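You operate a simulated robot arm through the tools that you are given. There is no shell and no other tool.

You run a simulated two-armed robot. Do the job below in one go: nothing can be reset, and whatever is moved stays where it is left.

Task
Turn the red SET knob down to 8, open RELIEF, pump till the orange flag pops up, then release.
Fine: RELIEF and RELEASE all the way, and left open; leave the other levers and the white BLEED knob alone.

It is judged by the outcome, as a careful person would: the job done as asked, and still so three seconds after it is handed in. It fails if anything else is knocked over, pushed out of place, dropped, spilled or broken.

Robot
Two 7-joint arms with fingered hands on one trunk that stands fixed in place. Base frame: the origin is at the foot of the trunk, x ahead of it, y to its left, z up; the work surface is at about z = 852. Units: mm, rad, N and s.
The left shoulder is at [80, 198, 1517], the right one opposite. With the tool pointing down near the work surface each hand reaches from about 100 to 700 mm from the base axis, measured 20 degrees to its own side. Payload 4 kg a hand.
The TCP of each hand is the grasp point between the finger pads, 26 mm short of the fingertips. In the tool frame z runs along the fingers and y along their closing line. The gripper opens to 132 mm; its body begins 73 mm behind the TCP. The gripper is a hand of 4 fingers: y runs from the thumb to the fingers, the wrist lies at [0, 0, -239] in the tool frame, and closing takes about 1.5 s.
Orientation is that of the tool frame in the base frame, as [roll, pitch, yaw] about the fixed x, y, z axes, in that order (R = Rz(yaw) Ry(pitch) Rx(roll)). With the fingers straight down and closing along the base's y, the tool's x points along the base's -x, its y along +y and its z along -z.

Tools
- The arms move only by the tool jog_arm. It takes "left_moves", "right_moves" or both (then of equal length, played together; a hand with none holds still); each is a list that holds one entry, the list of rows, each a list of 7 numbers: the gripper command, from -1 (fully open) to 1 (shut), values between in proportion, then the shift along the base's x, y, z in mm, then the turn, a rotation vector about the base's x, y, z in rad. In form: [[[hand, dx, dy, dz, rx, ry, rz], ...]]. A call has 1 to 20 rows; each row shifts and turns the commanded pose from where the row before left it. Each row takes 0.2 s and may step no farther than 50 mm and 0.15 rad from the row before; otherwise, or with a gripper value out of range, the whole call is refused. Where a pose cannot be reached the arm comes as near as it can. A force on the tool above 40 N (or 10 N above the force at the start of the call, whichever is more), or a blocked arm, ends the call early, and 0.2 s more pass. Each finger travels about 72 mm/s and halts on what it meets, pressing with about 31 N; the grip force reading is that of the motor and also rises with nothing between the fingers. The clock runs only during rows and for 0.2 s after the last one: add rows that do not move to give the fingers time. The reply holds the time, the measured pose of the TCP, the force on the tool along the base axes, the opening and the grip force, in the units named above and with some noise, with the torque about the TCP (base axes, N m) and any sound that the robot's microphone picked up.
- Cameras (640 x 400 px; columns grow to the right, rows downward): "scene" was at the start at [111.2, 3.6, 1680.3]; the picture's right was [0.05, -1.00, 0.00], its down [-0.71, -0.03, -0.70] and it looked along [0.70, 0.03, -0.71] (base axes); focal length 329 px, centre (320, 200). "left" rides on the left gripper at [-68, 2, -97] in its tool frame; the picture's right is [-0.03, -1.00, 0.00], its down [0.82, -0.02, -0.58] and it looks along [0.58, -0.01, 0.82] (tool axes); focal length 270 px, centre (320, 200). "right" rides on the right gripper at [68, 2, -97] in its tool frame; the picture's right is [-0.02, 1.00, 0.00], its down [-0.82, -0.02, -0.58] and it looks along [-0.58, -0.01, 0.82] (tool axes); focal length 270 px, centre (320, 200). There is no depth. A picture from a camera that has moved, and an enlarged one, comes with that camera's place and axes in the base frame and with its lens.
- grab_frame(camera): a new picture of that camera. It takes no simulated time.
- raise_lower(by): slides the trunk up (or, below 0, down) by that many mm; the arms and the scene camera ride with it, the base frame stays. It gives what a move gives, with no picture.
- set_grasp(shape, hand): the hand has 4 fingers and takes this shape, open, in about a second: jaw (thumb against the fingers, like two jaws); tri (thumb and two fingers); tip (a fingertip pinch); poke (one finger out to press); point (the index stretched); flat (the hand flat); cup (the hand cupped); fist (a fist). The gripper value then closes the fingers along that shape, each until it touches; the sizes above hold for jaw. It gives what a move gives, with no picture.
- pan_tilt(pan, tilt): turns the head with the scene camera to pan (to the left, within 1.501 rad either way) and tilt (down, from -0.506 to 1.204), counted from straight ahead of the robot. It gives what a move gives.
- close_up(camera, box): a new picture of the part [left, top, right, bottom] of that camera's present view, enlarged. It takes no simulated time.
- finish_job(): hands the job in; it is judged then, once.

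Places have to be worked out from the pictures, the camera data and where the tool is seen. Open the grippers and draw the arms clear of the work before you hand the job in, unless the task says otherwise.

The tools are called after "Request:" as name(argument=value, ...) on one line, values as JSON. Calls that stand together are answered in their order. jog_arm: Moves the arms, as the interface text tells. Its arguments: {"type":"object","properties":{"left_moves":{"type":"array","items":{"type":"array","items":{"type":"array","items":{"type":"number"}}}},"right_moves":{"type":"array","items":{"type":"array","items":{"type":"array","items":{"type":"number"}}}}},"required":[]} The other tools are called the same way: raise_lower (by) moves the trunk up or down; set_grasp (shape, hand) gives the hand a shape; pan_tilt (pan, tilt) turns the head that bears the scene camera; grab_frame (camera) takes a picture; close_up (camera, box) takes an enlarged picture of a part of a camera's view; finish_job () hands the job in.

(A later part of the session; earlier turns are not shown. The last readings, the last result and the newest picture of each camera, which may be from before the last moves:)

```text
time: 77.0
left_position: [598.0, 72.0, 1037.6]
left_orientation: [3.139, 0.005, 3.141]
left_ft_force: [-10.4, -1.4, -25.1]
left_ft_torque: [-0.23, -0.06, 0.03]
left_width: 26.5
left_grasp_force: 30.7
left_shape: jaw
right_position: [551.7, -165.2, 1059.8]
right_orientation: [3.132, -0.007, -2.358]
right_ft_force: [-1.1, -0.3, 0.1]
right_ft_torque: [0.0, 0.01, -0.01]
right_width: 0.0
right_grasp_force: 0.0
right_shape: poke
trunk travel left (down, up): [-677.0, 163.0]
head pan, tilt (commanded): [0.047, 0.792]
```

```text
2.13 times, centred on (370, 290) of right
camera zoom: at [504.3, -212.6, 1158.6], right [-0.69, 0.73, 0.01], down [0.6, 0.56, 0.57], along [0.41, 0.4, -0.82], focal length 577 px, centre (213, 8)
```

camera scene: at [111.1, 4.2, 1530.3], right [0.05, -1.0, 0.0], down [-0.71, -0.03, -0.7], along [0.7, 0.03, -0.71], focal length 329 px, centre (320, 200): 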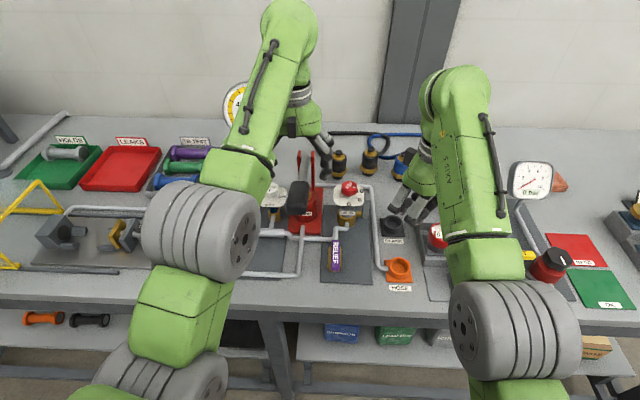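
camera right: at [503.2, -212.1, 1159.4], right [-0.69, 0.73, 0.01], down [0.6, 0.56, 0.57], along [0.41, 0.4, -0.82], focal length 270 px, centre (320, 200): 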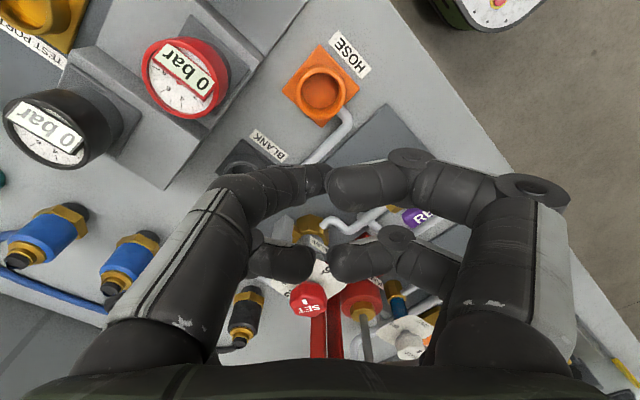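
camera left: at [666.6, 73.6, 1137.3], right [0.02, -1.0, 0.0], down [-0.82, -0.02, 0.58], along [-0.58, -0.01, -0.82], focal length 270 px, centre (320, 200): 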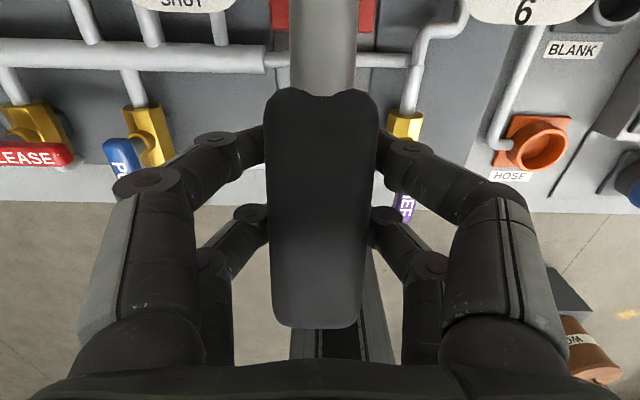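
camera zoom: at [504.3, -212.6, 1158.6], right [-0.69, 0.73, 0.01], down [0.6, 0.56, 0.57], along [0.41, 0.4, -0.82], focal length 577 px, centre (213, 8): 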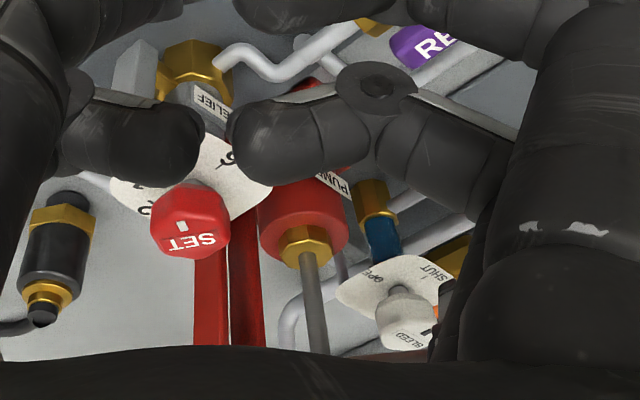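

The width shrank when lowered, so the grip axis is higher than I took it: about z≈1056. I open, raise to z≈1055 and close again.

Request:
jog_arm(left_moves=[[[0.2, 0, 0, 0, 0, 0, 0], [-0.1, 0, 0, 0, 0, 0, 0], [-0.1, 1, 0, 9, 0, 0, 0], [-0.1, 1, 0, 9, 0, 0, 0], [-0.1, 0, 0, 0, 0, 0, 0], [0.3, 0, 0, 0, 0, 0, 0], [0.6, 0, 0, 0, 0, 0, 0], [0.6, 0, 0, 0, 0, 0, 0]]])

Request:
grab_frame(camera="left")

```text
time: 78.8
left_position: [598.8, 70.7, 1056.1]
left_orientation: [3.137, 0.005, 3.14]
left_ft_force: [1.0, -0.4, -1.7]
left_ft_torque: [-0.03, -0.04, 0.01]
left_width: 34.5
left_grasp_force: 31.4
left_shape: jaw
right_position: [551.3, -163.7, 1061.4]
right_orientation: [3.133, -0.005, -2.357]
right_ft_force: [-1.4, 0.3, 0.0]
right_ft_torque: [0.0, 0.0, 0.0]
right_width: 0.0
right_grasp_force: 0.1
right_shape: poke
trunk travel left (down, up): [-677.0, 163.0]
head pan, tilt (commanded): [0.047, 0.792]
```

```text
taken
camera left: at [666.1, 73.5, 1153.0], right [0.03, -1.0, 0.0], down [-0.82, -0.02, 0.57], along [-0.57, -0.01, -0.82], focal length 270 px, centre (320, 200)
```

left: 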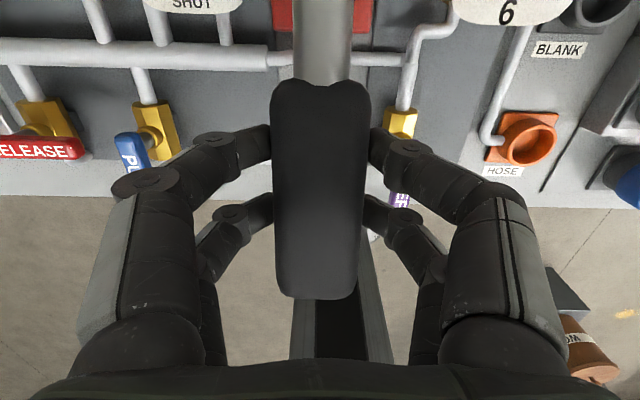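

A balanced grip (34.5 mm, almost no net force) at (599, 71.5, 1056). Now a gentle test stroke downward along the arc about the pivot, watching force.

Request:
jog_arm(left_moves=[[[0.8, -2.3, 0, -8.8, 0, -0.05, 0], [0.8, -1.9, 0, -8.9, 0, -0.05, 0], [0.8, 0, 0, 0, 0, 0, 0]]])

Request:
grab_frame(camera="left")

Request:
close_up(camera="scene", box=[210, 60, 410, 240])

```text
time: 79.5
left_position: [594.5, 71.2, 1040.1]
left_orientation: [3.138, 0.11, 3.141]
left_ft_force: [-1.2, 0.5, 1.6]
left_ft_torque: [0.01, 0.09, -0.05]
left_width: 34.7
left_grasp_force: 30.9
left_shape: jaw
right_position: [550.7, -166.5, 1063.0]
right_orientation: [3.131, -0.005, -2.358]
right_ft_force: [0.7, 0.3, 0.1]
right_ft_torque: [-0.01, -0.02, 0.0]
right_width: 0.0
right_grasp_force: 0.1
right_shape: poke
trunk travel left (down, up): [-677.0, 163.0]
head pan, tilt (commanded): [0.047, 0.792]
```

```text
taken
camera left: at [651.3, 73.5, 1142.0], right [0.03, -1.0, 0.0], down [-0.87, -0.02, 0.49], along [-0.48, -0.01, -0.87], focal length 270 px, centre (320, 200)
```

left: 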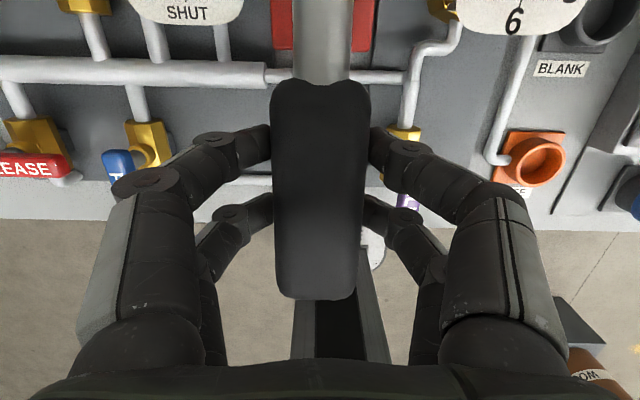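

```text
2.22 times, centred on (310, 150) of scene
camera zoom: at [110.5, 3.5, 1530.4], right [0.05, -1.0, 0.0], down [-0.71, -0.03, -0.7], along [0.7, 0.03, -0.71], focal length 730 px, centre (342, 311)
```

zoom: 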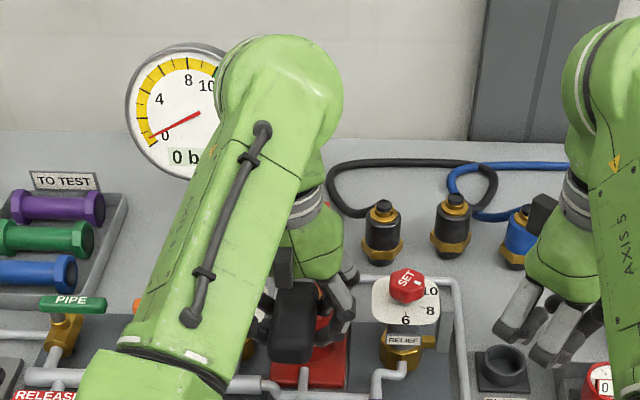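

The handle goes down freely. I continue down to find the resistance and the bottom of the stroke.

Request:
jog_arm(left_moves=[[[0.8, -1.4, 0, -9, 0, -0.05, 0], [0.8, -1, 0, -9.1, 0, -0.05, 0], [0.8, -0.5, 0, -9.1, 0, -0.05, 0], [0.8, 0, 0, -9.1, 0, -0.05, 0], [0.8, 0, 0, 0, 0, 0, 0]]])

Request:
close_up(camera="scene", box=[210, 60, 410, 240])

```text
time: 80.8
left_position: [589.4, 71.8, 1002.6]
left_orientation: [3.135, 0.308, 3.141]
left_ft_force: [-6.3, 0.9, 2.1]
left_ft_torque: [-0.04, 0.26, 0.02]
left_width: 35.0
left_grasp_force: 30.9
left_shape: jaw
right_position: [548.2, -164.6, 1062.5]
right_orientation: [3.135, -0.005, -2.36]
right_ft_force: [-0.4, 0.1, 0.1]
right_ft_torque: [-0.04, 0.0, -0.03]
right_width: 0.2
right_grasp_force: 0.1
right_shape: poke
trunk travel left (down, up): [-677.0, 163.0]
head pan, tilt (commanded): [0.047, 0.792]
```

```text
2.22 times, centred on (310, 150) of scene
camera zoom: at [109.1, 3.5, 1530.5], right [0.05, -1.0, 0.0], down [-0.71, -0.03, -0.7], along [0.7, 0.03, -0.71], focal length 730 px, centre (342, 311)
```

zoom: 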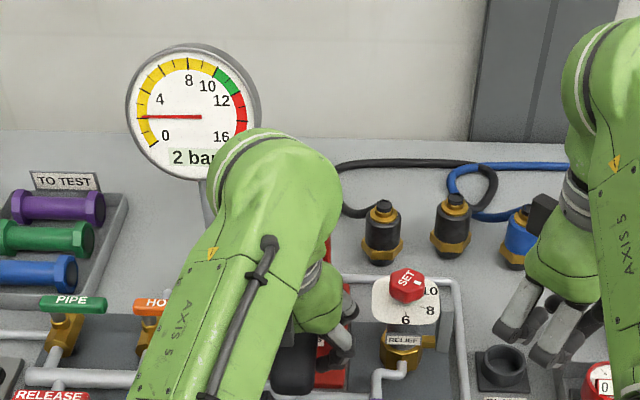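

Gauge rises to 2 bar, so the pump works. I continue down to the end of the stroke.

Request:
jog_arm(left_moves=[[[0.8, -0.5, 0, -9.1, 0, -0.05, 0], [0.8, 0, 0, -9.1, 0, -0.05, 0], [0.8, 0.5, 0, -9.1, 0, -0.05, 0], [0.8, 1, 0, -9, 0, -0.05, 0], [0.8, 0, 0, 0, 0, 0, 0]]])

Request:
close_up(camera="scene", box=[210, 60, 410, 240])

Request:
grab_frame(camera="left")

```text
time: 81.9
left_position: [589.3, 71.5, 979.5]
left_orientation: [-3.141, 0.532, -3.138]
left_ft_force: [-19.5, 2.1, 18.6]
left_ft_torque: [0.05, 1.07, 0.03]
left_width: 36.5
left_grasp_force: 31.1
left_shape: jaw
right_position: [544.5, -164.5, 1064.7]
right_orientation: [3.138, -0.004, -2.357]
right_ft_force: [0.5, 0.2, 0.3]
right_ft_torque: [-0.02, -0.03, -0.01]
right_width: 0.0
right_grasp_force: 0.1
right_shape: poke
trunk travel left (down, up): [-677.0, 163.0]
head pan, tilt (commanded): [0.047, 0.792]
stopped in row 5 (left hand): the force on the tool passed its limit at 43 N (the readings are from after the stop); the commanded pose is now the measured one
```

```text
2.22 times, centred on (310, 150) of scene
camera zoom: at [102.3, 3.6, 1530.8], right [0.05, -1.0, 0.0], down [-0.71, -0.03, -0.71], along [0.71, 0.03, -0.71], focal length 730 px, centre (342, 311)
```

zoom: 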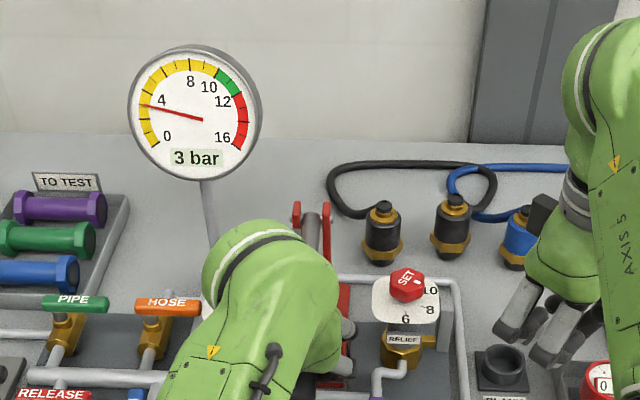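

```text
taken
camera left: at [599.7, 73.8, 1096.8], right [0.03, -1.0, 0.01], down [-1.0, -0.02, 0.08], along [-0.08, -0.02, -1.0], focal length 270 px, centre (320, 200)
```

left: 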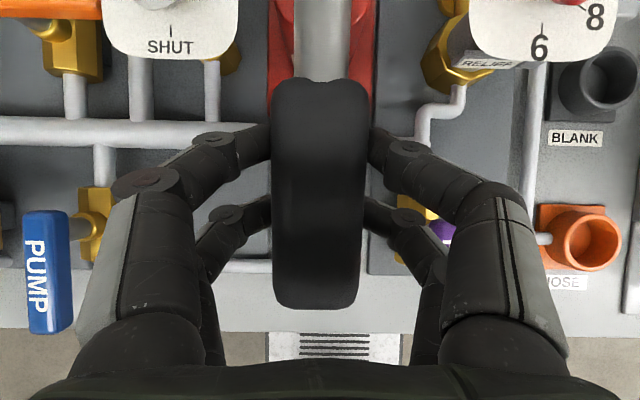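

Bottom of the stroke reached at z≈980 with 3 bar on the gauge. I raise the handle back along the same arc, then a little above the start to find the top.

Request:
jog_arm(left_moves=[[[0.8, 0, 0, 11.5, 0, 0.1, 0], [0.8, 0, 0, 11.5, 0, 0.1, 0], [0.8, 1.2, 0, 12.5, 0, 0.07, 0], [0.8, 1.7, 0, 12.5, 0, 0.07, 0], [0.8, 2.2, 0, 12.5, 0, 0.07, 0], [0.8, 2.1, 0, 8, 0, 0.05, 0], [0.8, 2.2, 0, 8, 0, 0.05, 0], [0.8, 0, 0, 0, 0, 0, 0]]])

Request:
jog_arm(left_moves=[[[0.8, 2.6, 0, 8.7, 0, 0.05, 0], [0.8, 3, 0, 8.6, 0, 0.05, 0], [0.8, 3.4, 0, 8.5, 0, 0.05, 0], [0.8, 0, 0, 0, 0, 0, 0]]])

Request:
close_up(camera="scene", box=[210, 60, 410, 240])

```text
time: 83.7
left_position: [598.6, 72.0, 1054.4]
left_orientation: [-3.141, 0.019, -3.138]
left_ft_force: [-23.9, 3.0, 8.3]
left_ft_torque: [0.07, 0.1, 0.05]
left_width: 35.9
left_grasp_force: 30.7
left_shape: jaw
right_position: [546.1, -164.5, 1063.9]
right_orientation: [3.137, -0.002, -2.357]
right_ft_force: [-0.5, 0.2, -0.2]
right_ft_torque: [0.01, 0.01, 0.02]
right_width: 0.0
right_grasp_force: 0.1
right_shape: poke
trunk travel left (down, up): [-677.0, 163.0]
head pan, tilt (commanded): [0.047, 0.792]
```

```text
time: 84.2
left_position: [599.9, 70.5, 1057.4]
left_orientation: [3.138, -0.06, -3.141]
left_ft_force: [-21.7, 2.9, -1.5]
left_ft_torque: [0.0, -0.38, 0.12]
left_width: 34.6
left_grasp_force: 31.1
left_shape: jaw
right_position: [547.5, -164.2, 1065.1]
right_orientation: [3.137, -0.003, -2.358]
right_ft_force: [-1.2, 0.6, 0.2]
right_ft_torque: [0.0, -0.03, 0.01]
right_width: 0.0
right_grasp_force: 0.0
right_shape: poke
trunk travel left (down, up): [-677.0, 163.0]
head pan, tilt (commanded): [0.047, 0.792]
stopped in row 2 (left hand): the force on the tool passed its limit at 41 N (the readings are from after the stop); the commanded pose is now the measured one
```

```text
2.22 times, centred on (310, 150) of scene
camera zoom: at [104.7, 4.0, 1530.8], right [0.05, -1.0, 0.0], down [-0.71, -0.03, -0.71], along [0.7, 0.03, -0.71], focal length 730 px, centre (342, 311)
```

zoom: 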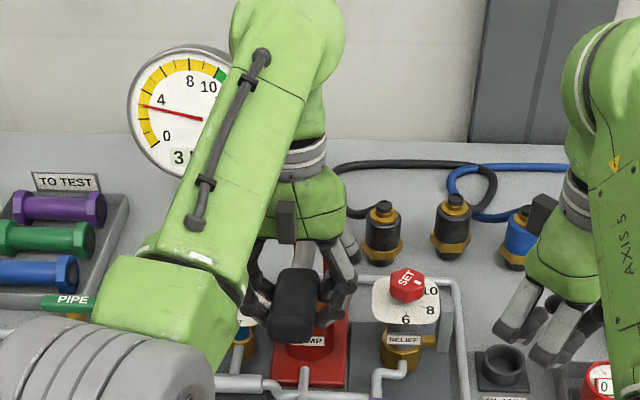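

Top stop is at z≈1057, so a full stroke is z≈1056→982 and gives about 3 bar, which held. The side force shows my arc is a bit off, so I re-seat the grip at the top before the next stroke.

Request:
jog_arm(left_moves=[[[0.4, 0, 0, -1, 0, 0, 0], [0.2, 0, 0, 0, 0, 0.03, 0], [0.2, -1, 0, 0, 0, 0.03, 0], [0.2, 0, 0, 0, 0, 0, 0], [0.5, 0, 0, 0, 0, 0, 0], [0.7, 0, 0, 0, 0, 0, 0], [0.7, 0, 0, 0, 0, 0, 0]]])

Request:
grab_frame(camera="left")

```text
time: 85.8
left_position: [603.3, 70.7, 1055.6]
left_orientation: [3.139, -0.122, -3.141]
left_ft_force: [-4.9, 0.6, -0.7]
left_ft_torque: [-0.03, 0.05, 0.0]
left_width: 34.5
left_grasp_force: 30.5
left_shape: jaw
right_position: [550.6, -164.2, 1062.3]
right_orientation: [3.133, -0.003, -2.358]
right_ft_force: [-0.2, 0.4, -0.1]
right_ft_torque: [0.0, 0.0, -0.01]
right_width: 0.0
right_grasp_force: 0.0
right_shape: poke
trunk travel left (down, up): [-677.0, 163.0]
head pan, tilt (commanded): [0.047, 0.792]
```

```text
taken
camera left: at [683.3, 72.7, 1141.7], right [0.03, -1.0, -0.01], down [-0.74, -0.02, 0.67], along [-0.67, -0.01, -0.74], focal length 270 px, centre (320, 200)
```

left: 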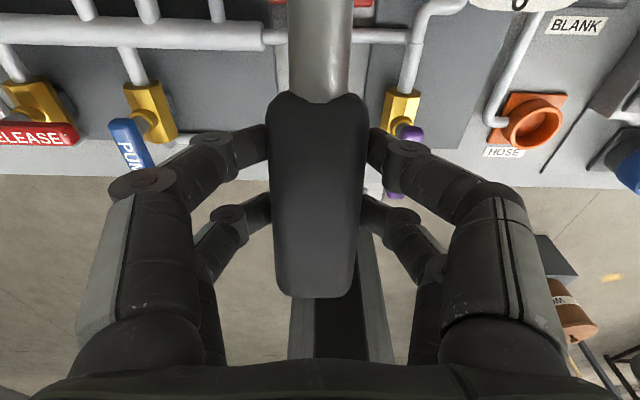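

Re-seated with low side force. Now a full down stroke with a corrected arc (pivot nearer z≈983).

Request:
jog_arm(left_moves=[[[0.8, -3.5, 0, -8, 0, -0.046, 0], [0.8, -2.9, 0, -8, 0, -0.045, 0], [0.8, -2.1, 0, -7.5, 0, -0.042, 0], [0.8, -1.9, 0, -7.5, 0, -0.042, 0], [0.8, -1.6, 0, -7.5, 0, -0.04, 0], [0.8, -1.3, 0, -7.5, 0, -0.04, 0], [0.8, -0.9, 0, -7.5, 0, -0.04, 0], [0.8, -0.6, 0, -7.5, 0, -0.04, 0], [0.8, -0.3, 0, -6, 0, -0.035, 0], [0.8, 0, 0, 0, 0, 0, 0]]])

Request:
close_up(camera="scene", box=[210, 60, 410, 240])

```text
time: 88.0
left_position: [595.5, 70.7, 985.3]
left_orientation: [3.141, 0.244, -3.139]
left_ft_force: [38.1, 1.4, 11.5]
left_ft_torque: [0.07, -0.68, -0.26]
left_width: 34.1
left_grasp_force: 30.7
left_shape: jaw
right_position: [556.2, -163.5, 1058.3]
right_orientation: [3.131, -0.009, -2.358]
right_ft_force: [0.1, -0.7, 0.1]
right_ft_torque: [-0.01, 0.0, 0.01]
right_width: 0.0
right_grasp_force: 0.1
right_shape: poke
trunk travel left (down, up): [-677.0, 163.0]
head pan, tilt (commanded): [0.047, 0.792]
```

```text
2.22 times, centred on (310, 150) of scene
camera zoom: at [118.6, 3.5, 1529.8], right [0.05, -1.0, 0.0], down [-0.71, -0.03, -0.7], along [0.7, 0.03, -0.72], focal length 730 px, centre (342, 311)
```

zoom: 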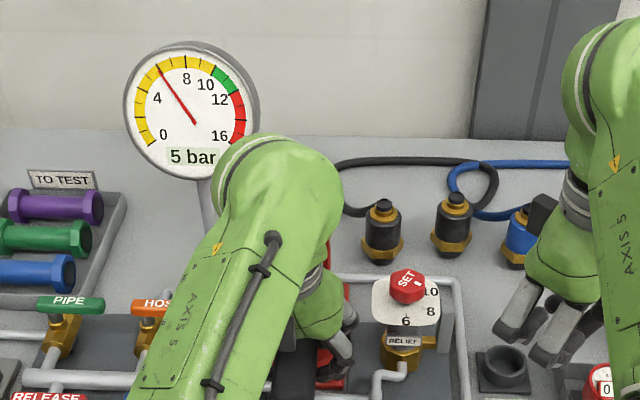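

5 bar now. Side force is +38 N because I overcorrected; the true pivot is near z≈1002. I relieve by moving +x.

Request:
jog_arm(left_moves=[[[0.8, 2.5, 0, 0, 0, 0, 0], [0.8, 2.5, 0, 0, 0, 0, 0], [0.8, 1.5, 0, -2, 0, 0, 0], [0.8, 0, 0, 0, 0, 0, 0]]])

```text
time: 89.0
left_position: [595.6, 70.1, 983.9]
left_orientation: [3.139, 0.245, -3.14]
left_ft_force: [9.5, -0.2, 6.9]
left_ft_torque: [-0.01, -0.31, -0.09]
left_width: 34.8
left_grasp_force: 31.2
left_shape: jaw
right_position: [551.0, -165.6, 1061.3]
right_orientation: [3.131, -0.006, -2.358]
right_ft_force: [-1.0, 0.0, 0.6]
right_ft_torque: [0.02, 0.0, -0.01]
right_width: 0.1
right_grasp_force: 0.0
right_shape: poke
trunk travel left (down, up): [-677.0, 163.0]
head pan, tilt (commanded): [0.047, 0.792]
```

Good. Now the up stroke with the refined arc.

Request:
jog_arm(left_moves=[[[0.8, 1.2, 0, 9, 0, 0.05, 0], [0.8, 0, 0, 9, 0, 0.05, 0], [0.8, 0.2, 0, 9, 0, 0.05, 0], [0.8, 0.8, 0, 9, 0, 0.05, 0], [0.8, 1.2, 0, 9, 0, 0.05, 0], [0.8, 1.7, 0, 9, 0, 0.05, 0], [0.8, 2.2, 0, 9, 0, 0.05, 0], [0.8, 1.8, 0, 6, 0, 0.04, 0], [0.8, 0, 0, 0, 0, 0, 0]]])

Request:
close_up(camera="scene", box=[210, 60, 410, 240])

```text
time: 91.0
left_position: [603.1, 71.4, 1055.1]
left_orientation: [3.139, -0.142, -3.14]
left_ft_force: [-5.4, 0.0, 2.3]
left_ft_torque: [-0.06, -0.18, -0.01]
left_width: 34.5
left_grasp_force: 30.5
left_shape: jaw
right_position: [548.8, -164.1, 1062.1]
right_orientation: [3.132, -0.005, -2.358]
right_ft_force: [0.3, 0.0, -0.3]
right_ft_torque: [-0.02, 0.01, -0.01]
right_width: 0.1
right_grasp_force: 0.0
right_shape: poke
trunk travel left (down, up): [-677.0, 163.0]
head pan, tilt (commanded): [0.047, 0.792]
```

```text
2.22 times, centred on (310, 150) of scene
camera zoom: at [109.3, 3.7, 1530.5], right [0.05, -1.0, 0.0], down [-0.71, -0.03, -0.7], along [0.7, 0.03, -0.71], focal length 730 px, centre (342, 311)
```

zoom: 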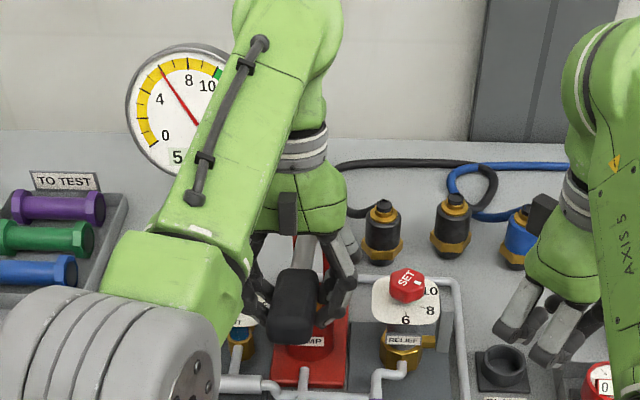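

Forces stayed low. Next down stroke on the same arc.

Request:
jog_arm(left_moves=[[[0.8, -1.8, 0, -6, 0, -0.04, 0], [0.8, -2.2, 0, -9, 0, -0.05, 0], [0.8, -1.7, 0, -9, 0, -0.05, 0], [0.8, -1.2, 0, -9, 0, -0.05, 0], [0.8, -0.8, 0, -9, 0, -0.05, 0], [0.8, -0.2, 0, -9, 0, -0.05, 0], [0.8, 0, 0, -9, 0, -0.05, 0], [0.8, 0.4, 0, -9, 0, -0.05, 0], [0.8, 0.2, 0, -3, 0, -0.015, 0], [0.8, 0, 0, 0, 0, 0, 0]]])

Request:
close_up(camera="scene", box=[210, 60, 410, 240])

Request:
grab_frame(camera="right")

```text
time: 93.2
left_position: [595.5, 70.2, 982.3]
left_orientation: [3.137, 0.264, -3.139]
left_ft_force: [-5.2, 0.3, 3.3]
left_ft_torque: [-0.04, 0.07, 0.01]
left_width: 34.6
left_grasp_force: 31.0
left_shape: jaw
right_position: [549.5, -164.9, 1062.0]
right_orientation: [3.133, -0.003, -2.358]
right_ft_force: [-0.3, 0.7, 0.7]
right_ft_torque: [0.03, -0.03, 0.01]
right_width: 0.0
right_grasp_force: 0.1
right_shape: poke
trunk travel left (down, up): [-677.0, 163.0]
head pan, tilt (commanded): [0.047, 0.792]
```

```text
2.22 times, centred on (310, 150) of scene
camera zoom: at [109.1, 3.4, 1530.5], right [0.05, -1.0, 0.0], down [-0.71, -0.03, -0.7], along [0.7, 0.03, -0.71], focal length 730 px, centre (342, 311)
```

zoom: 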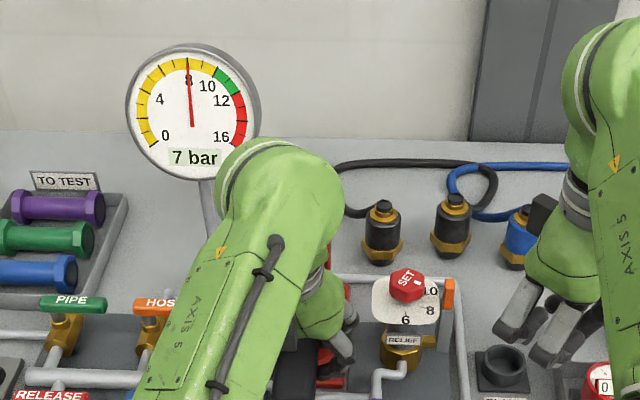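

```text
taken
camera right: at [501.7, -212.6, 1160.0], right [-0.69, 0.73, 0.01], down [0.6, 0.56, 0.57], along [0.41, 0.4, -0.82], focal length 270 px, centre (320, 200)
```

right: 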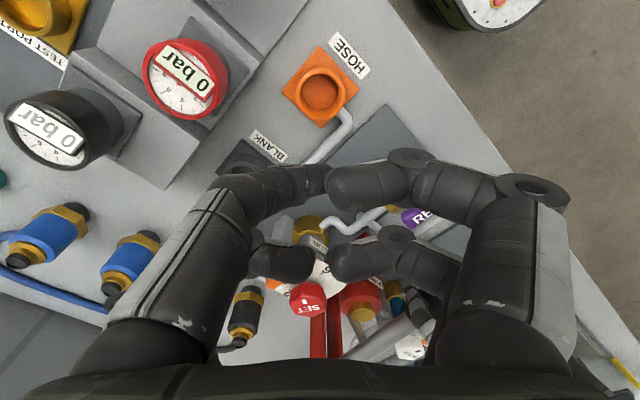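

An orange flag has appeared beside the relief block. I zoom in to confirm it and the gauge.

Request:
close_up(camera="scene", box=[310, 140, 390, 210])

Request:
close_up(camera="scene", box=[240, 70, 300, 120])

```text
5.71 times, centred on (350, 175) of scene
camera zoom: at [109.1, 3.4, 1530.5], right [0.05, -1.0, 0.0], down [-0.71, -0.03, -0.7], along [0.7, 0.03, -0.71], focal length 1878 px, centre (149, 343)
```

zoom: 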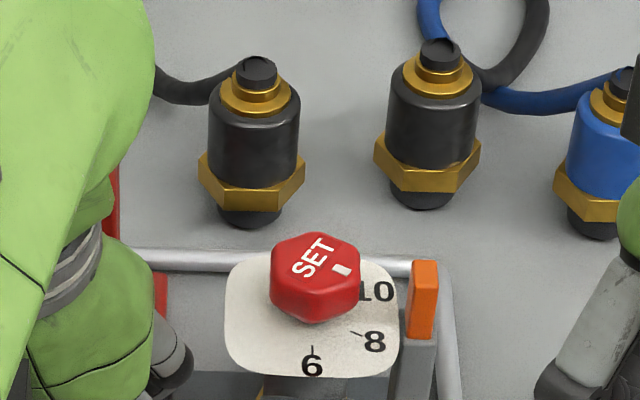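

```text
8.00 times, centred on (270, 95) of scene
camera zoom: at [109.1, 3.4, 1530.5], right [0.05, -1.0, 0.0], down [-0.71, -0.03, -0.7], along [0.7, 0.03, -0.71], focal length 2629 px, centre (720, 1040)
```

zoom: 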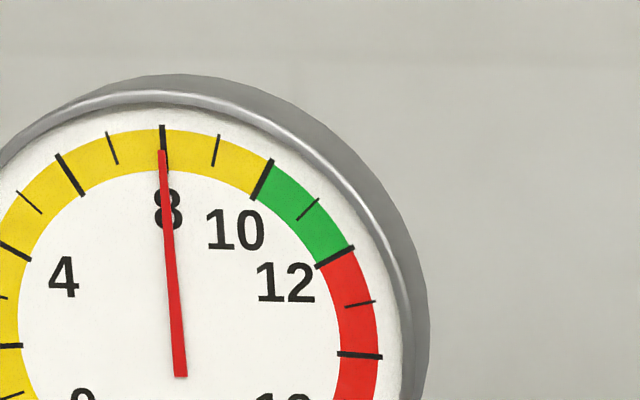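

The flag is up with the needle right at 8, so pumping stops. I open the left hand, lift it straight off the handle and straighten the wrist.

Request:
jog_arm(left_moves=[[[0.4, 0, 0, 0, 0, 0, 0], [0.0, 0, 0, 0, 0, 0, 0], [-0.3, 0, 0, 0, 0, 0, 0], [-0.3, 0, 0, 0, 0, 0, 0], [-0.3, 0, 0, 15, 0, 0.05, 0], [-0.3, 0, 0, 20, 0, 0.05, 0], [-0.3, 0, 0, 20, 0, 0.05, 0], [-0.3, 0, 0, 25, 0, 0.05, 0], [-0.3, 0, 0, 25, 0, 0.064, 0], [-0.3, 0, 10, 25, 0, 0, 0], [-0.3, 0, 20, 0, 0, 0, 0], [-0.3, 0, 0, 0, 0, 0, 0]]])

Request:
grab_frame(camera="left")

Request:
grab_frame(camera="scene")

```text
time: 95.8
left_position: [601.2, 101.7, 1108.0]
left_orientation: [3.14, 0.0, -3.139]
left_ft_force: [0.1, -0.7, -0.6]
left_ft_torque: [-0.01, -0.01, 0.03]
left_width: 85.3
left_grasp_force: 0.0
left_shape: jaw
left hand out of reach, approached as far as the arm can: row 10
right_position: [550.5, -165.8, 1061.8]
right_orientation: [3.131, -0.004, -2.358]
right_ft_force: [-0.3, -0.4, 0.4]
right_ft_torque: [-0.03, 0.01, -0.02]
right_width: 0.0
right_grasp_force: 0.0
right_shape: poke
trunk travel left (down, up): [-677.0, 163.0]
head pan, tilt (commanded): [0.047, 0.792]
```

```text
taken
camera left: at [669.4, 103.8, 1203.9], right [0.03, -1.0, 0.0], down [-0.81, -0.02, 0.58], along [-0.58, -0.01, -0.82], focal length 270 px, centre (320, 200)
```

left: 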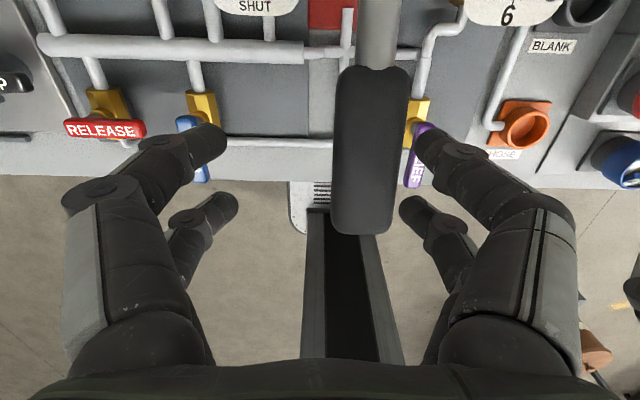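

```text
taken
camera scene: at [111.3, 3.1, 1530.3], right [0.05, -1.0, 0.0], down [-0.71, -0.03, -0.7], along [0.7, 0.03, -0.71], focal length 329 px, centre (320, 200)
```

scene: 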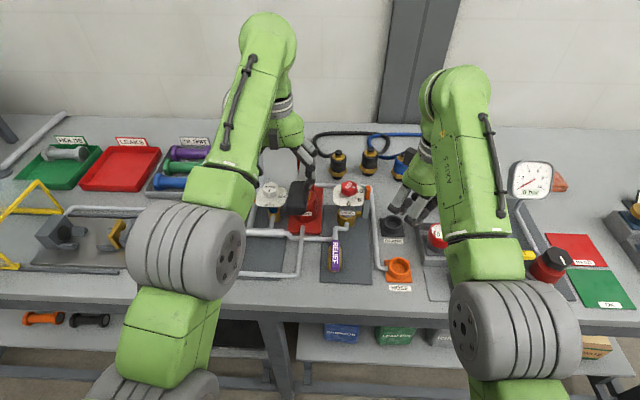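

Left hand is clear. RELEASE lies at x≈558, y≈287–364 (pivot ≈347), z≈932; its sweep end needs reach closer in, so I raise the trunk 100 mm first.

Request:
raise_lower(by=100)

Request:
set_grasp(hand="left", shape="poke")

Request:
grab_frame(camera="scene")

```text
time: 97.2
left_position: [600.5, 101.2, 1208.0]
left_orientation: [3.138, -0.001, -3.139]
left_ft_force: [-0.4, -0.1, -0.3]
left_ft_torque: [0.0, 0.01, 0.02]
left_width: 85.2
left_grasp_force: 0.0
left_shape: jaw
right_position: [551.2, -164.5, 1160.8]
right_orientation: [3.133, -0.004, -2.357]
right_ft_force: [-0.2, -0.9, -0.2]
right_ft_torque: [-0.02, 0.0, 0.02]
right_width: 0.0
right_grasp_force: 0.2
right_shape: poke
trunk travel left (down, up): [-777.0, 63.0]
head pan, tilt (commanded): [0.047, 0.792]
```

```text
time: 98.0
left_position: [600.2, 101.5, 1208.1]
left_orientation: [3.138, -0.002, -3.139]
left_ft_force: [-0.3, 0.2, 0.0]
left_ft_torque: [0.0, -0.01, 0.01]
left_width: 0.1
left_grasp_force: 0.1
left_shape: poke
right_position: [551.2, -164.9, 1161.5]
right_orientation: [3.134, -0.003, -2.359]
right_ft_force: [0.3, -0.3, -0.8]
right_ft_torque: [-0.03, -0.01, 0.0]
right_width: 0.0
right_grasp_force: 0.0
right_shape: poke
trunk travel left (down, up): [-777.0, 63.0]
head pan, tilt (commanded): [0.047, 0.792]
```

```text
taken
camera scene: at [111.3, 3.5, 1630.3], right [0.05, -1.0, 0.0], down [-0.71, -0.03, -0.7], along [0.7, 0.03, -0.71], focal length 329 px, centre (320, 200)
```

scene: 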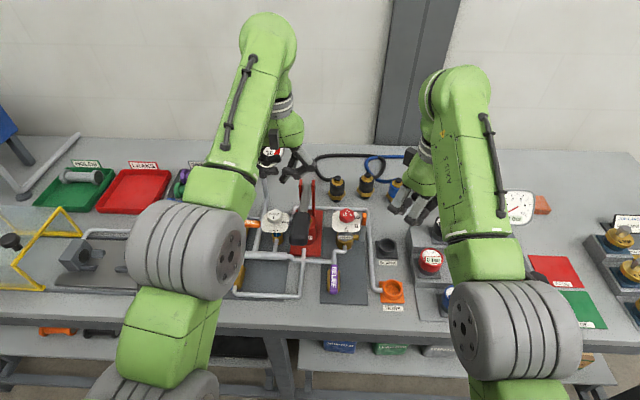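

Now I bring the left hand over behind the RELEASE lever with yaw 45°, at z≈1100 first.

Request:
jog_arm(left_moves=[[[-1, 0, 30, -15, 0, 0, 0.131], [-1, 0, 30, -15, 0, 0, 0.131], [-1, 0, 30, -15, 0, 0, 0.131], [-1, 0, 30, -20, 0, 0, 0.131], [-1, 0, 30, -20, 0, 0, 0.131], [-1, 0, 35, -23, 0, 0, 0.13], [-1, 0, 0, 0, 0, 0, 0]]])

Request:
grab_frame(camera="left")

Request:
grab_frame(camera="scene")

```text
time: 99.7
left_position: [605.2, 294.4, 1088.1]
left_orientation: [-3.141, 0.0, -2.358]
left_ft_force: [0.1, -0.3, 0.0]
left_ft_torque: [-0.02, 0.01, -0.03]
left_width: 0.1
left_grasp_force: 0.0
left_shape: poke
left hand out of reach, approached as far as the arm can: row 3, 5
right_position: [551.4, -164.5, 1162.1]
right_orientation: [3.133, -0.006, -2.357]
right_ft_force: [0.0, 0.4, -0.1]
right_ft_torque: [0.04, 0.01, -0.04]
right_width: 0.1
right_grasp_force: 0.0
right_shape: poke
trunk travel left (down, up): [-777.0, 63.0]
head pan, tilt (commanded): [0.047, 0.792]
```

```text
taken
camera left: at [653.0, 344.6, 1184.7], right [0.72, -0.69, 0.0], down [-0.56, -0.59, 0.58], along [-0.4, -0.42, -0.82], focal length 270 px, centre (320, 200)
```

left: 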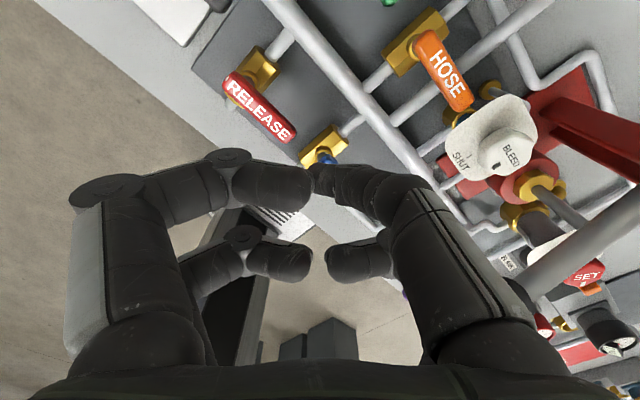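

```text
taken
camera scene: at [111.1, 3.1, 1630.3], right [0.05, -1.0, 0.0], down [-0.71, -0.03, -0.7], along [0.7, 0.03, -0.71], focal length 329 px, centre (320, 200)
```

scene: 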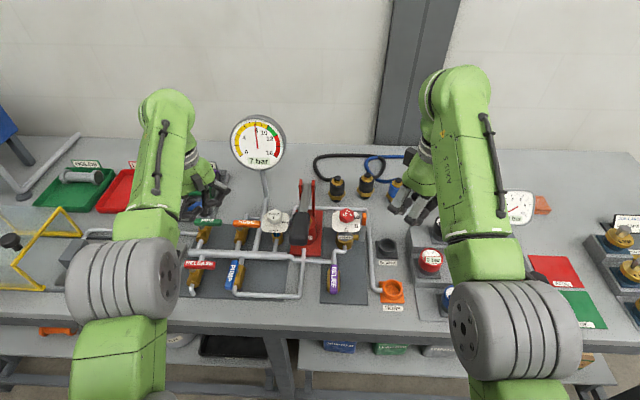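

I zoom to measure the left index tip against the camera centre and the lever.

Request:
close_up(camera="left", box=[200, 50, 400, 240])

Request:
close_up(camera="scene", box=[160, 190, 280, 300])

```text
2.11 times, centred on (300, 145) of left
camera zoom: at [653.0, 344.6, 1184.7], right [0.72, -0.69, 0.0], down [-0.56, -0.59, 0.58], along [-0.4, -0.42, -0.82], focal length 569 px, centre (362, 316)
```

zoom: 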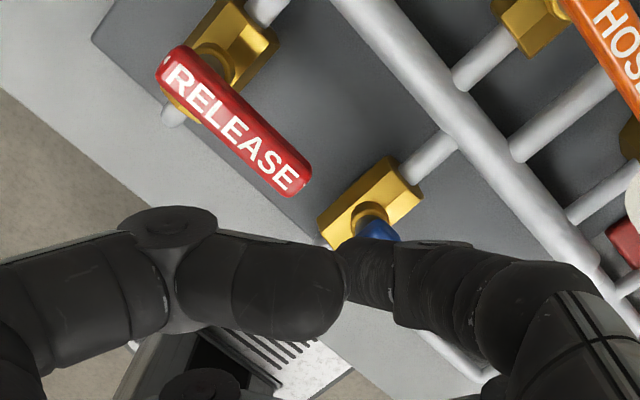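

```text
3.64 times, centred on (220, 245) of scene
camera zoom: at [111.1, 3.1, 1630.3], right [0.05, -1.0, 0.0], down [-0.71, -0.03, -0.7], along [0.7, 0.03, -0.71], focal length 1195 px, centre (684, 36)
```

zoom: 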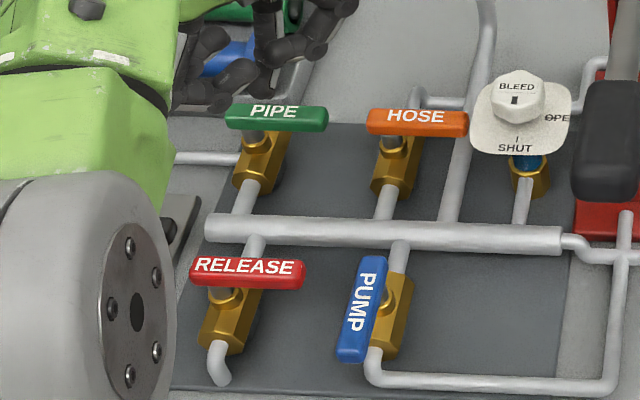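

To pin down the left index tip's true offset, I zoom on it in the scene view.

Request:
close_up(camera="scene", box=[190, 150, 270, 220])

```text
5.71 times, centred on (230, 185) of scene
camera zoom: at [111.1, 3.1, 1630.3], right [0.05, -1.0, 0.0], down [-0.71, -0.03, -0.7], along [0.7, 0.03, -0.71], focal length 1878 px, centre (834, 286)
```

zoom: 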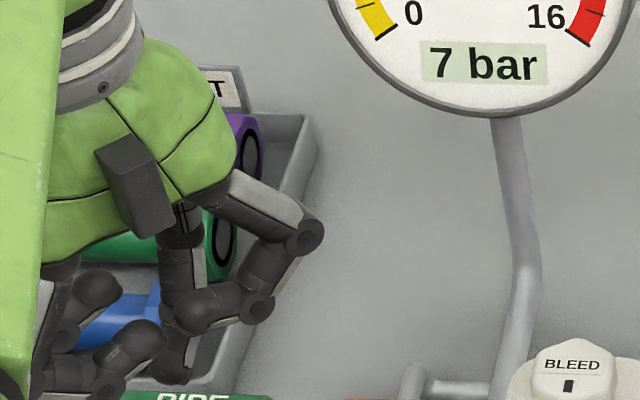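

The index tip sits about 24 mm below the TCP and nearly on its axis. I descend behind the RELEASE bar's free end to (587, 300, 946).

Request:
jog_arm(left_moves=[[[-1, -4.5, 1.5, -22, 0, 0, 0], [-1, -4.5, 1.5, -22, 0, 0, 0], [-1, -4.5, 1.5, -22, 0, 0, 0], [-1, -4.5, 1.2, -22, 0, 0, 0], [-1, 0, 0, -15, 0, 0, 0], [-1, 0, 0, -15, 0, 0, 0], [-1, 0, 0, -12, 0, 0, 0], [-1, 0, 0, -10, 0, 0, 0], [-1, 0, 0, 0, 0, 0, 0]]])

Request:
close_up(camera="left", box=[150, 20, 450, 240])

Request:
close_up(camera="scene", box=[160, 200, 280, 300])

```text
time: 101.7
left_position: [587.7, 298.1, 949.4]
left_orientation: [3.137, -0.001, -2.355]
left_ft_force: [-0.7, -0.4, -0.7]
left_ft_torque: [0.02, 0.02, 0.0]
left_width: 0.0
left_grasp_force: 0.1
left_shape: poke
right_position: [549.0, -165.8, 1161.2]
right_orientation: [3.132, -0.005, -2.358]
right_ft_force: [0.1, -0.1, 0.2]
right_ft_torque: [-0.02, -0.03, 0.0]
right_width: 0.0
right_grasp_force: 0.0
right_shape: poke
trunk travel left (down, up): [-777.0, 63.0]
head pan, tilt (commanded): [0.047, 0.792]
```

```text
1.82 times, centred on (300, 130) of left
camera zoom: at [634.1, 349.5, 1045.9], right [0.73, -0.69, 0.0], down [-0.56, -0.59, 0.58], along [-0.4, -0.42, -0.82], focal length 491 px, centre (356, 327)
```

zoom: 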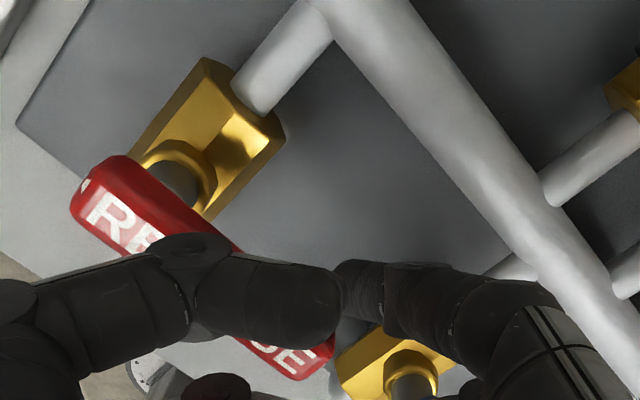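

```text
4.00 times, centred on (220, 250) of scene
camera zoom: at [111.1, 3.5, 1630.3], right [0.05, -1.0, 0.0], down [-0.71, -0.03, -0.7], along [0.7, 0.03, -0.71], focal length 1314 px, centre (720, 0)
```

zoom: 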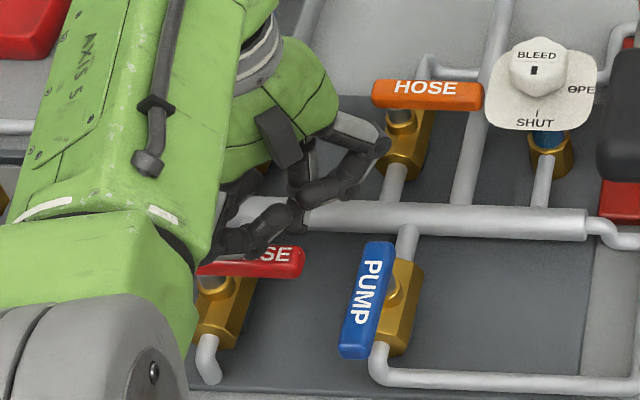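

The tip is behind the bar near its free end. I shift 4 mm inward and 2 mm lower, then push along the arc to about 30° and check.

Request:
jog_arm(left_moves=[[[-1, 0, 4, -3, 0, 0, 0], [-1, -6, 0, 0, 0, 0, 0], [-1, -5.5, 0, 0, 0, 0, 0], [-1, -6, -1.2, 0, 0, 0, 0], [-1, -6, -1.3, 0, 0, 0, 0], [-1, -6.2, 0.4, 0, 0, 0, 0], [-1, -6.2, 0.4, 0, 0, 0, 0], [-1, 0, 0, 0, 0, 0, 0]]])

Request:
close_up(camera="left", box=[150, 20, 450, 240])

Request:
close_up(camera="scene", box=[160, 200, 280, 300])

```text
time: 103.5
left_position: [550.0, 300.7, 947.2]
left_orientation: [3.14, -0.002, -2.355]
left_ft_force: [-0.3, 0.3, 0.5]
left_ft_torque: [-0.05, -0.04, -0.03]
left_width: 0.0
left_grasp_force: 0.1
left_shape: poke
right_position: [551.1, -164.8, 1162.4]
right_orientation: [3.132, -0.005, -2.358]
right_ft_force: [-0.3, 0.2, -0.4]
right_ft_torque: [0.0, -0.02, 0.0]
right_width: 0.0
right_grasp_force: 0.0
right_shape: poke
trunk travel left (down, up): [-777.0, 63.0]
head pan, tilt (commanded): [0.047, 0.792]
```

```text
1.82 times, centred on (300, 130) of left
camera zoom: at [598.7, 351.1, 1042.7], right [0.73, -0.69, 0.0], down [-0.56, -0.59, 0.58], along [-0.4, -0.42, -0.82], focal length 491 px, centre (356, 327)
```

zoom: 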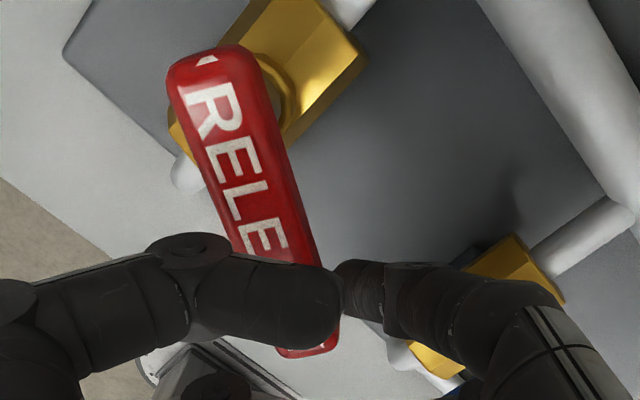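

```text
4.00 times, centred on (220, 250) of scene
camera zoom: at [111.2, 3.6, 1630.3], right [0.05, -1.0, 0.0], down [-0.71, -0.03, -0.7], along [0.7, 0.03, -0.71], focal length 1314 px, centre (720, 0)
```

zoom: 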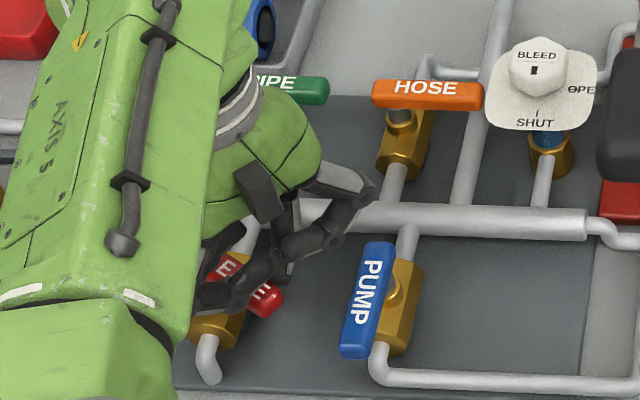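

RELEASE follows too (~30°). I continue the arc toward 90°.

Request:
jog_arm(left_moves=[[[-1, -5, 1.8, 0, 0, 0, 0], [-1, -5, 2.2, 0, 0, 0, 0], [-1, -5, 3, 0, 0, 0, 0], [-1, -5, 3.5, 0, 0, 0, 0], [-1, -4, 4.2, 0, 0, 0, 0], [-1, -4, 4.6, 0, 0, 0, 0], [-1, -2.7, 5.2, 0, 0, 0, 0], [-1, -2.7, 5.4, 0, 0, 0, 0], [-1, 0, 0, 0, 0, 0, 0]]])

Request:
close_up(camera="left", box=[150, 20, 450, 240])

Request:
grab_frame(camera="scene")

```text
time: 105.5
left_position: [516.7, 330.9, 946.7]
left_orientation: [3.138, -0.001, -2.354]
left_ft_force: [0.1, -0.6, -0.2]
left_ft_torque: [-0.02, 0.0, -0.01]
left_width: 0.1
left_grasp_force: 0.0
left_shape: poke
right_position: [550.3, -164.7, 1161.9]
right_orientation: [3.133, -0.004, -2.356]
right_ft_force: [-0.4, 0.4, -0.6]
right_ft_torque: [-0.03, -0.01, 0.02]
right_width: 0.1
right_grasp_force: 0.0
right_shape: poke
trunk travel left (down, up): [-777.0, 63.0]
head pan, tilt (commanded): [0.047, 0.792]
```

```text
1.82 times, centred on (300, 130) of left
camera zoom: at [565.0, 381.5, 1043.1], right [0.73, -0.69, 0.0], down [-0.56, -0.59, 0.58], along [-0.4, -0.42, -0.82], focal length 491 px, centre (356, 327)
```

zoom: 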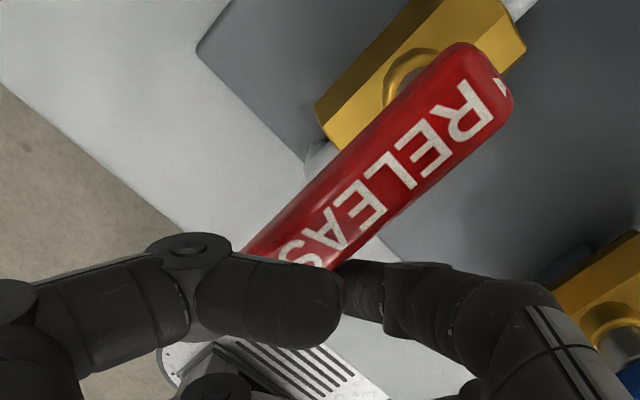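

```text
taken
camera scene: at [111.2, 3.5, 1630.3], right [0.05, -1.0, 0.0], down [-0.71, -0.03, -0.7], along [0.7, 0.03, -0.71], focal length 329 px, centre (320, 200)
```

scene: 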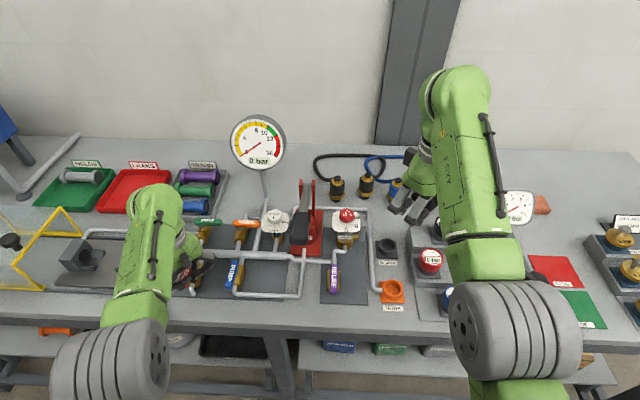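

The gauge has dropped to 0 bar. I push on in small +y steps to the hard stop so it is fully open.

Request:
jog_arm(left_moves=[[[-1, -0.5, 3, 0, 0, 0, 0], [-1, 0, 3, 0, 0, 0, 0], [-1, 0, 2, 0, 0, 0, 0], [-1, 0, 0, 0, 0, 0, 0]]])

Request:
close_up(camera="left", box=[150, 20, 450, 240])

```text
time: 106.5
left_position: [517.4, 337.4, 946.1]
left_orientation: [3.139, -0.003, -2.354]
left_ft_force: [-0.8, -12.7, 1.0]
left_ft_torque: [-0.25, 0.01, 0.01]
left_width: 0.0
left_grasp_force: 0.0
left_shape: poke
right_position: [549.6, -166.1, 1161.6]
right_orientation: [3.13, -0.003, -2.359]
right_ft_force: [0.1, -0.3, -0.2]
right_ft_torque: [0.0, 0.0, 0.0]
right_width: 0.3
right_grasp_force: 0.2
right_shape: poke
trunk travel left (down, up): [-777.0, 63.0]
head pan, tilt (commanded): [0.047, 0.792]
```

```text
1.82 times, centred on (300, 130) of left
camera zoom: at [564.7, 386.5, 1043.3], right [0.73, -0.69, 0.0], down [-0.56, -0.59, 0.58], along [-0.4, -0.42, -0.82], focal length 491 px, centre (356, 327)
```

zoom: 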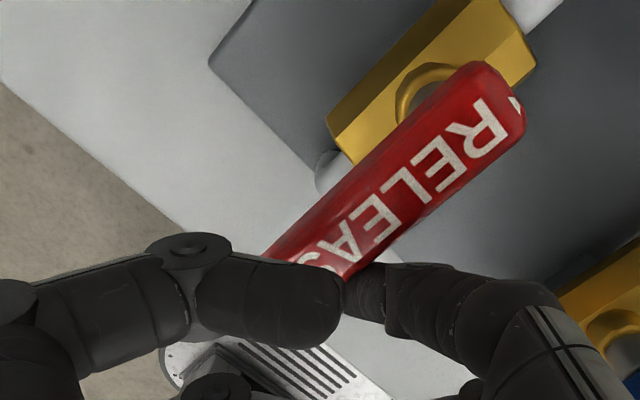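

A 12.7 N reaction: one more small push to confirm it is the stop.

Request:
jog_arm(left_moves=[[[-1, 0, 1.5, 0, 0, 0, 0], [-1, 0, 1, 0, 0, 0, 0], [-1, 0, 0, 0, 0, 0, 0]]])

Request:
close_up(camera="left", box=[150, 20, 450, 240])

```text
time: 107.2
left_position: [517.7, 337.1, 947.6]
left_orientation: [3.139, 0.001, -2.355]
left_ft_force: [-0.8, -23.8, -2.2]
left_ft_torque: [-0.47, 0.01, -0.03]
left_width: 0.4
left_grasp_force: 0.0
left_shape: poke
right_position: [550.7, -169.5, 1160.3]
right_orientation: [3.129, -0.002, -2.36]
right_ft_force: [1.0, -0.6, 0.3]
right_ft_torque: [-0.01, 0.01, -0.01]
right_width: 0.0
right_grasp_force: 0.1
right_shape: poke
trunk travel left (down, up): [-777.0, 63.0]
head pan, tilt (commanded): [0.047, 0.792]
```

```text
1.82 times, centred on (300, 130) of left
camera zoom: at [564.6, 387.4, 1043.7], right [0.73, -0.69, 0.0], down [-0.56, -0.59, 0.58], along [-0.4, -0.42, -0.82], focal length 491 px, centre (356, 327)
```

zoom: 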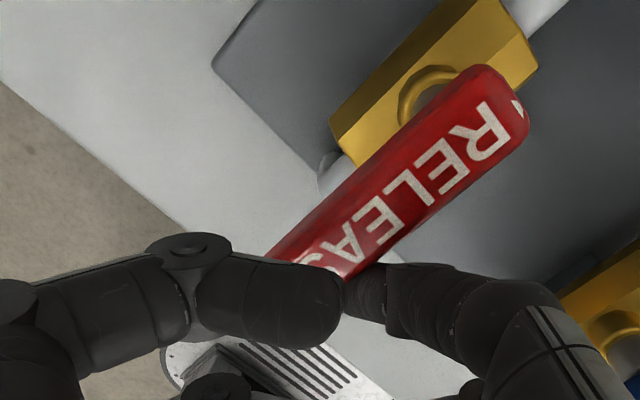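

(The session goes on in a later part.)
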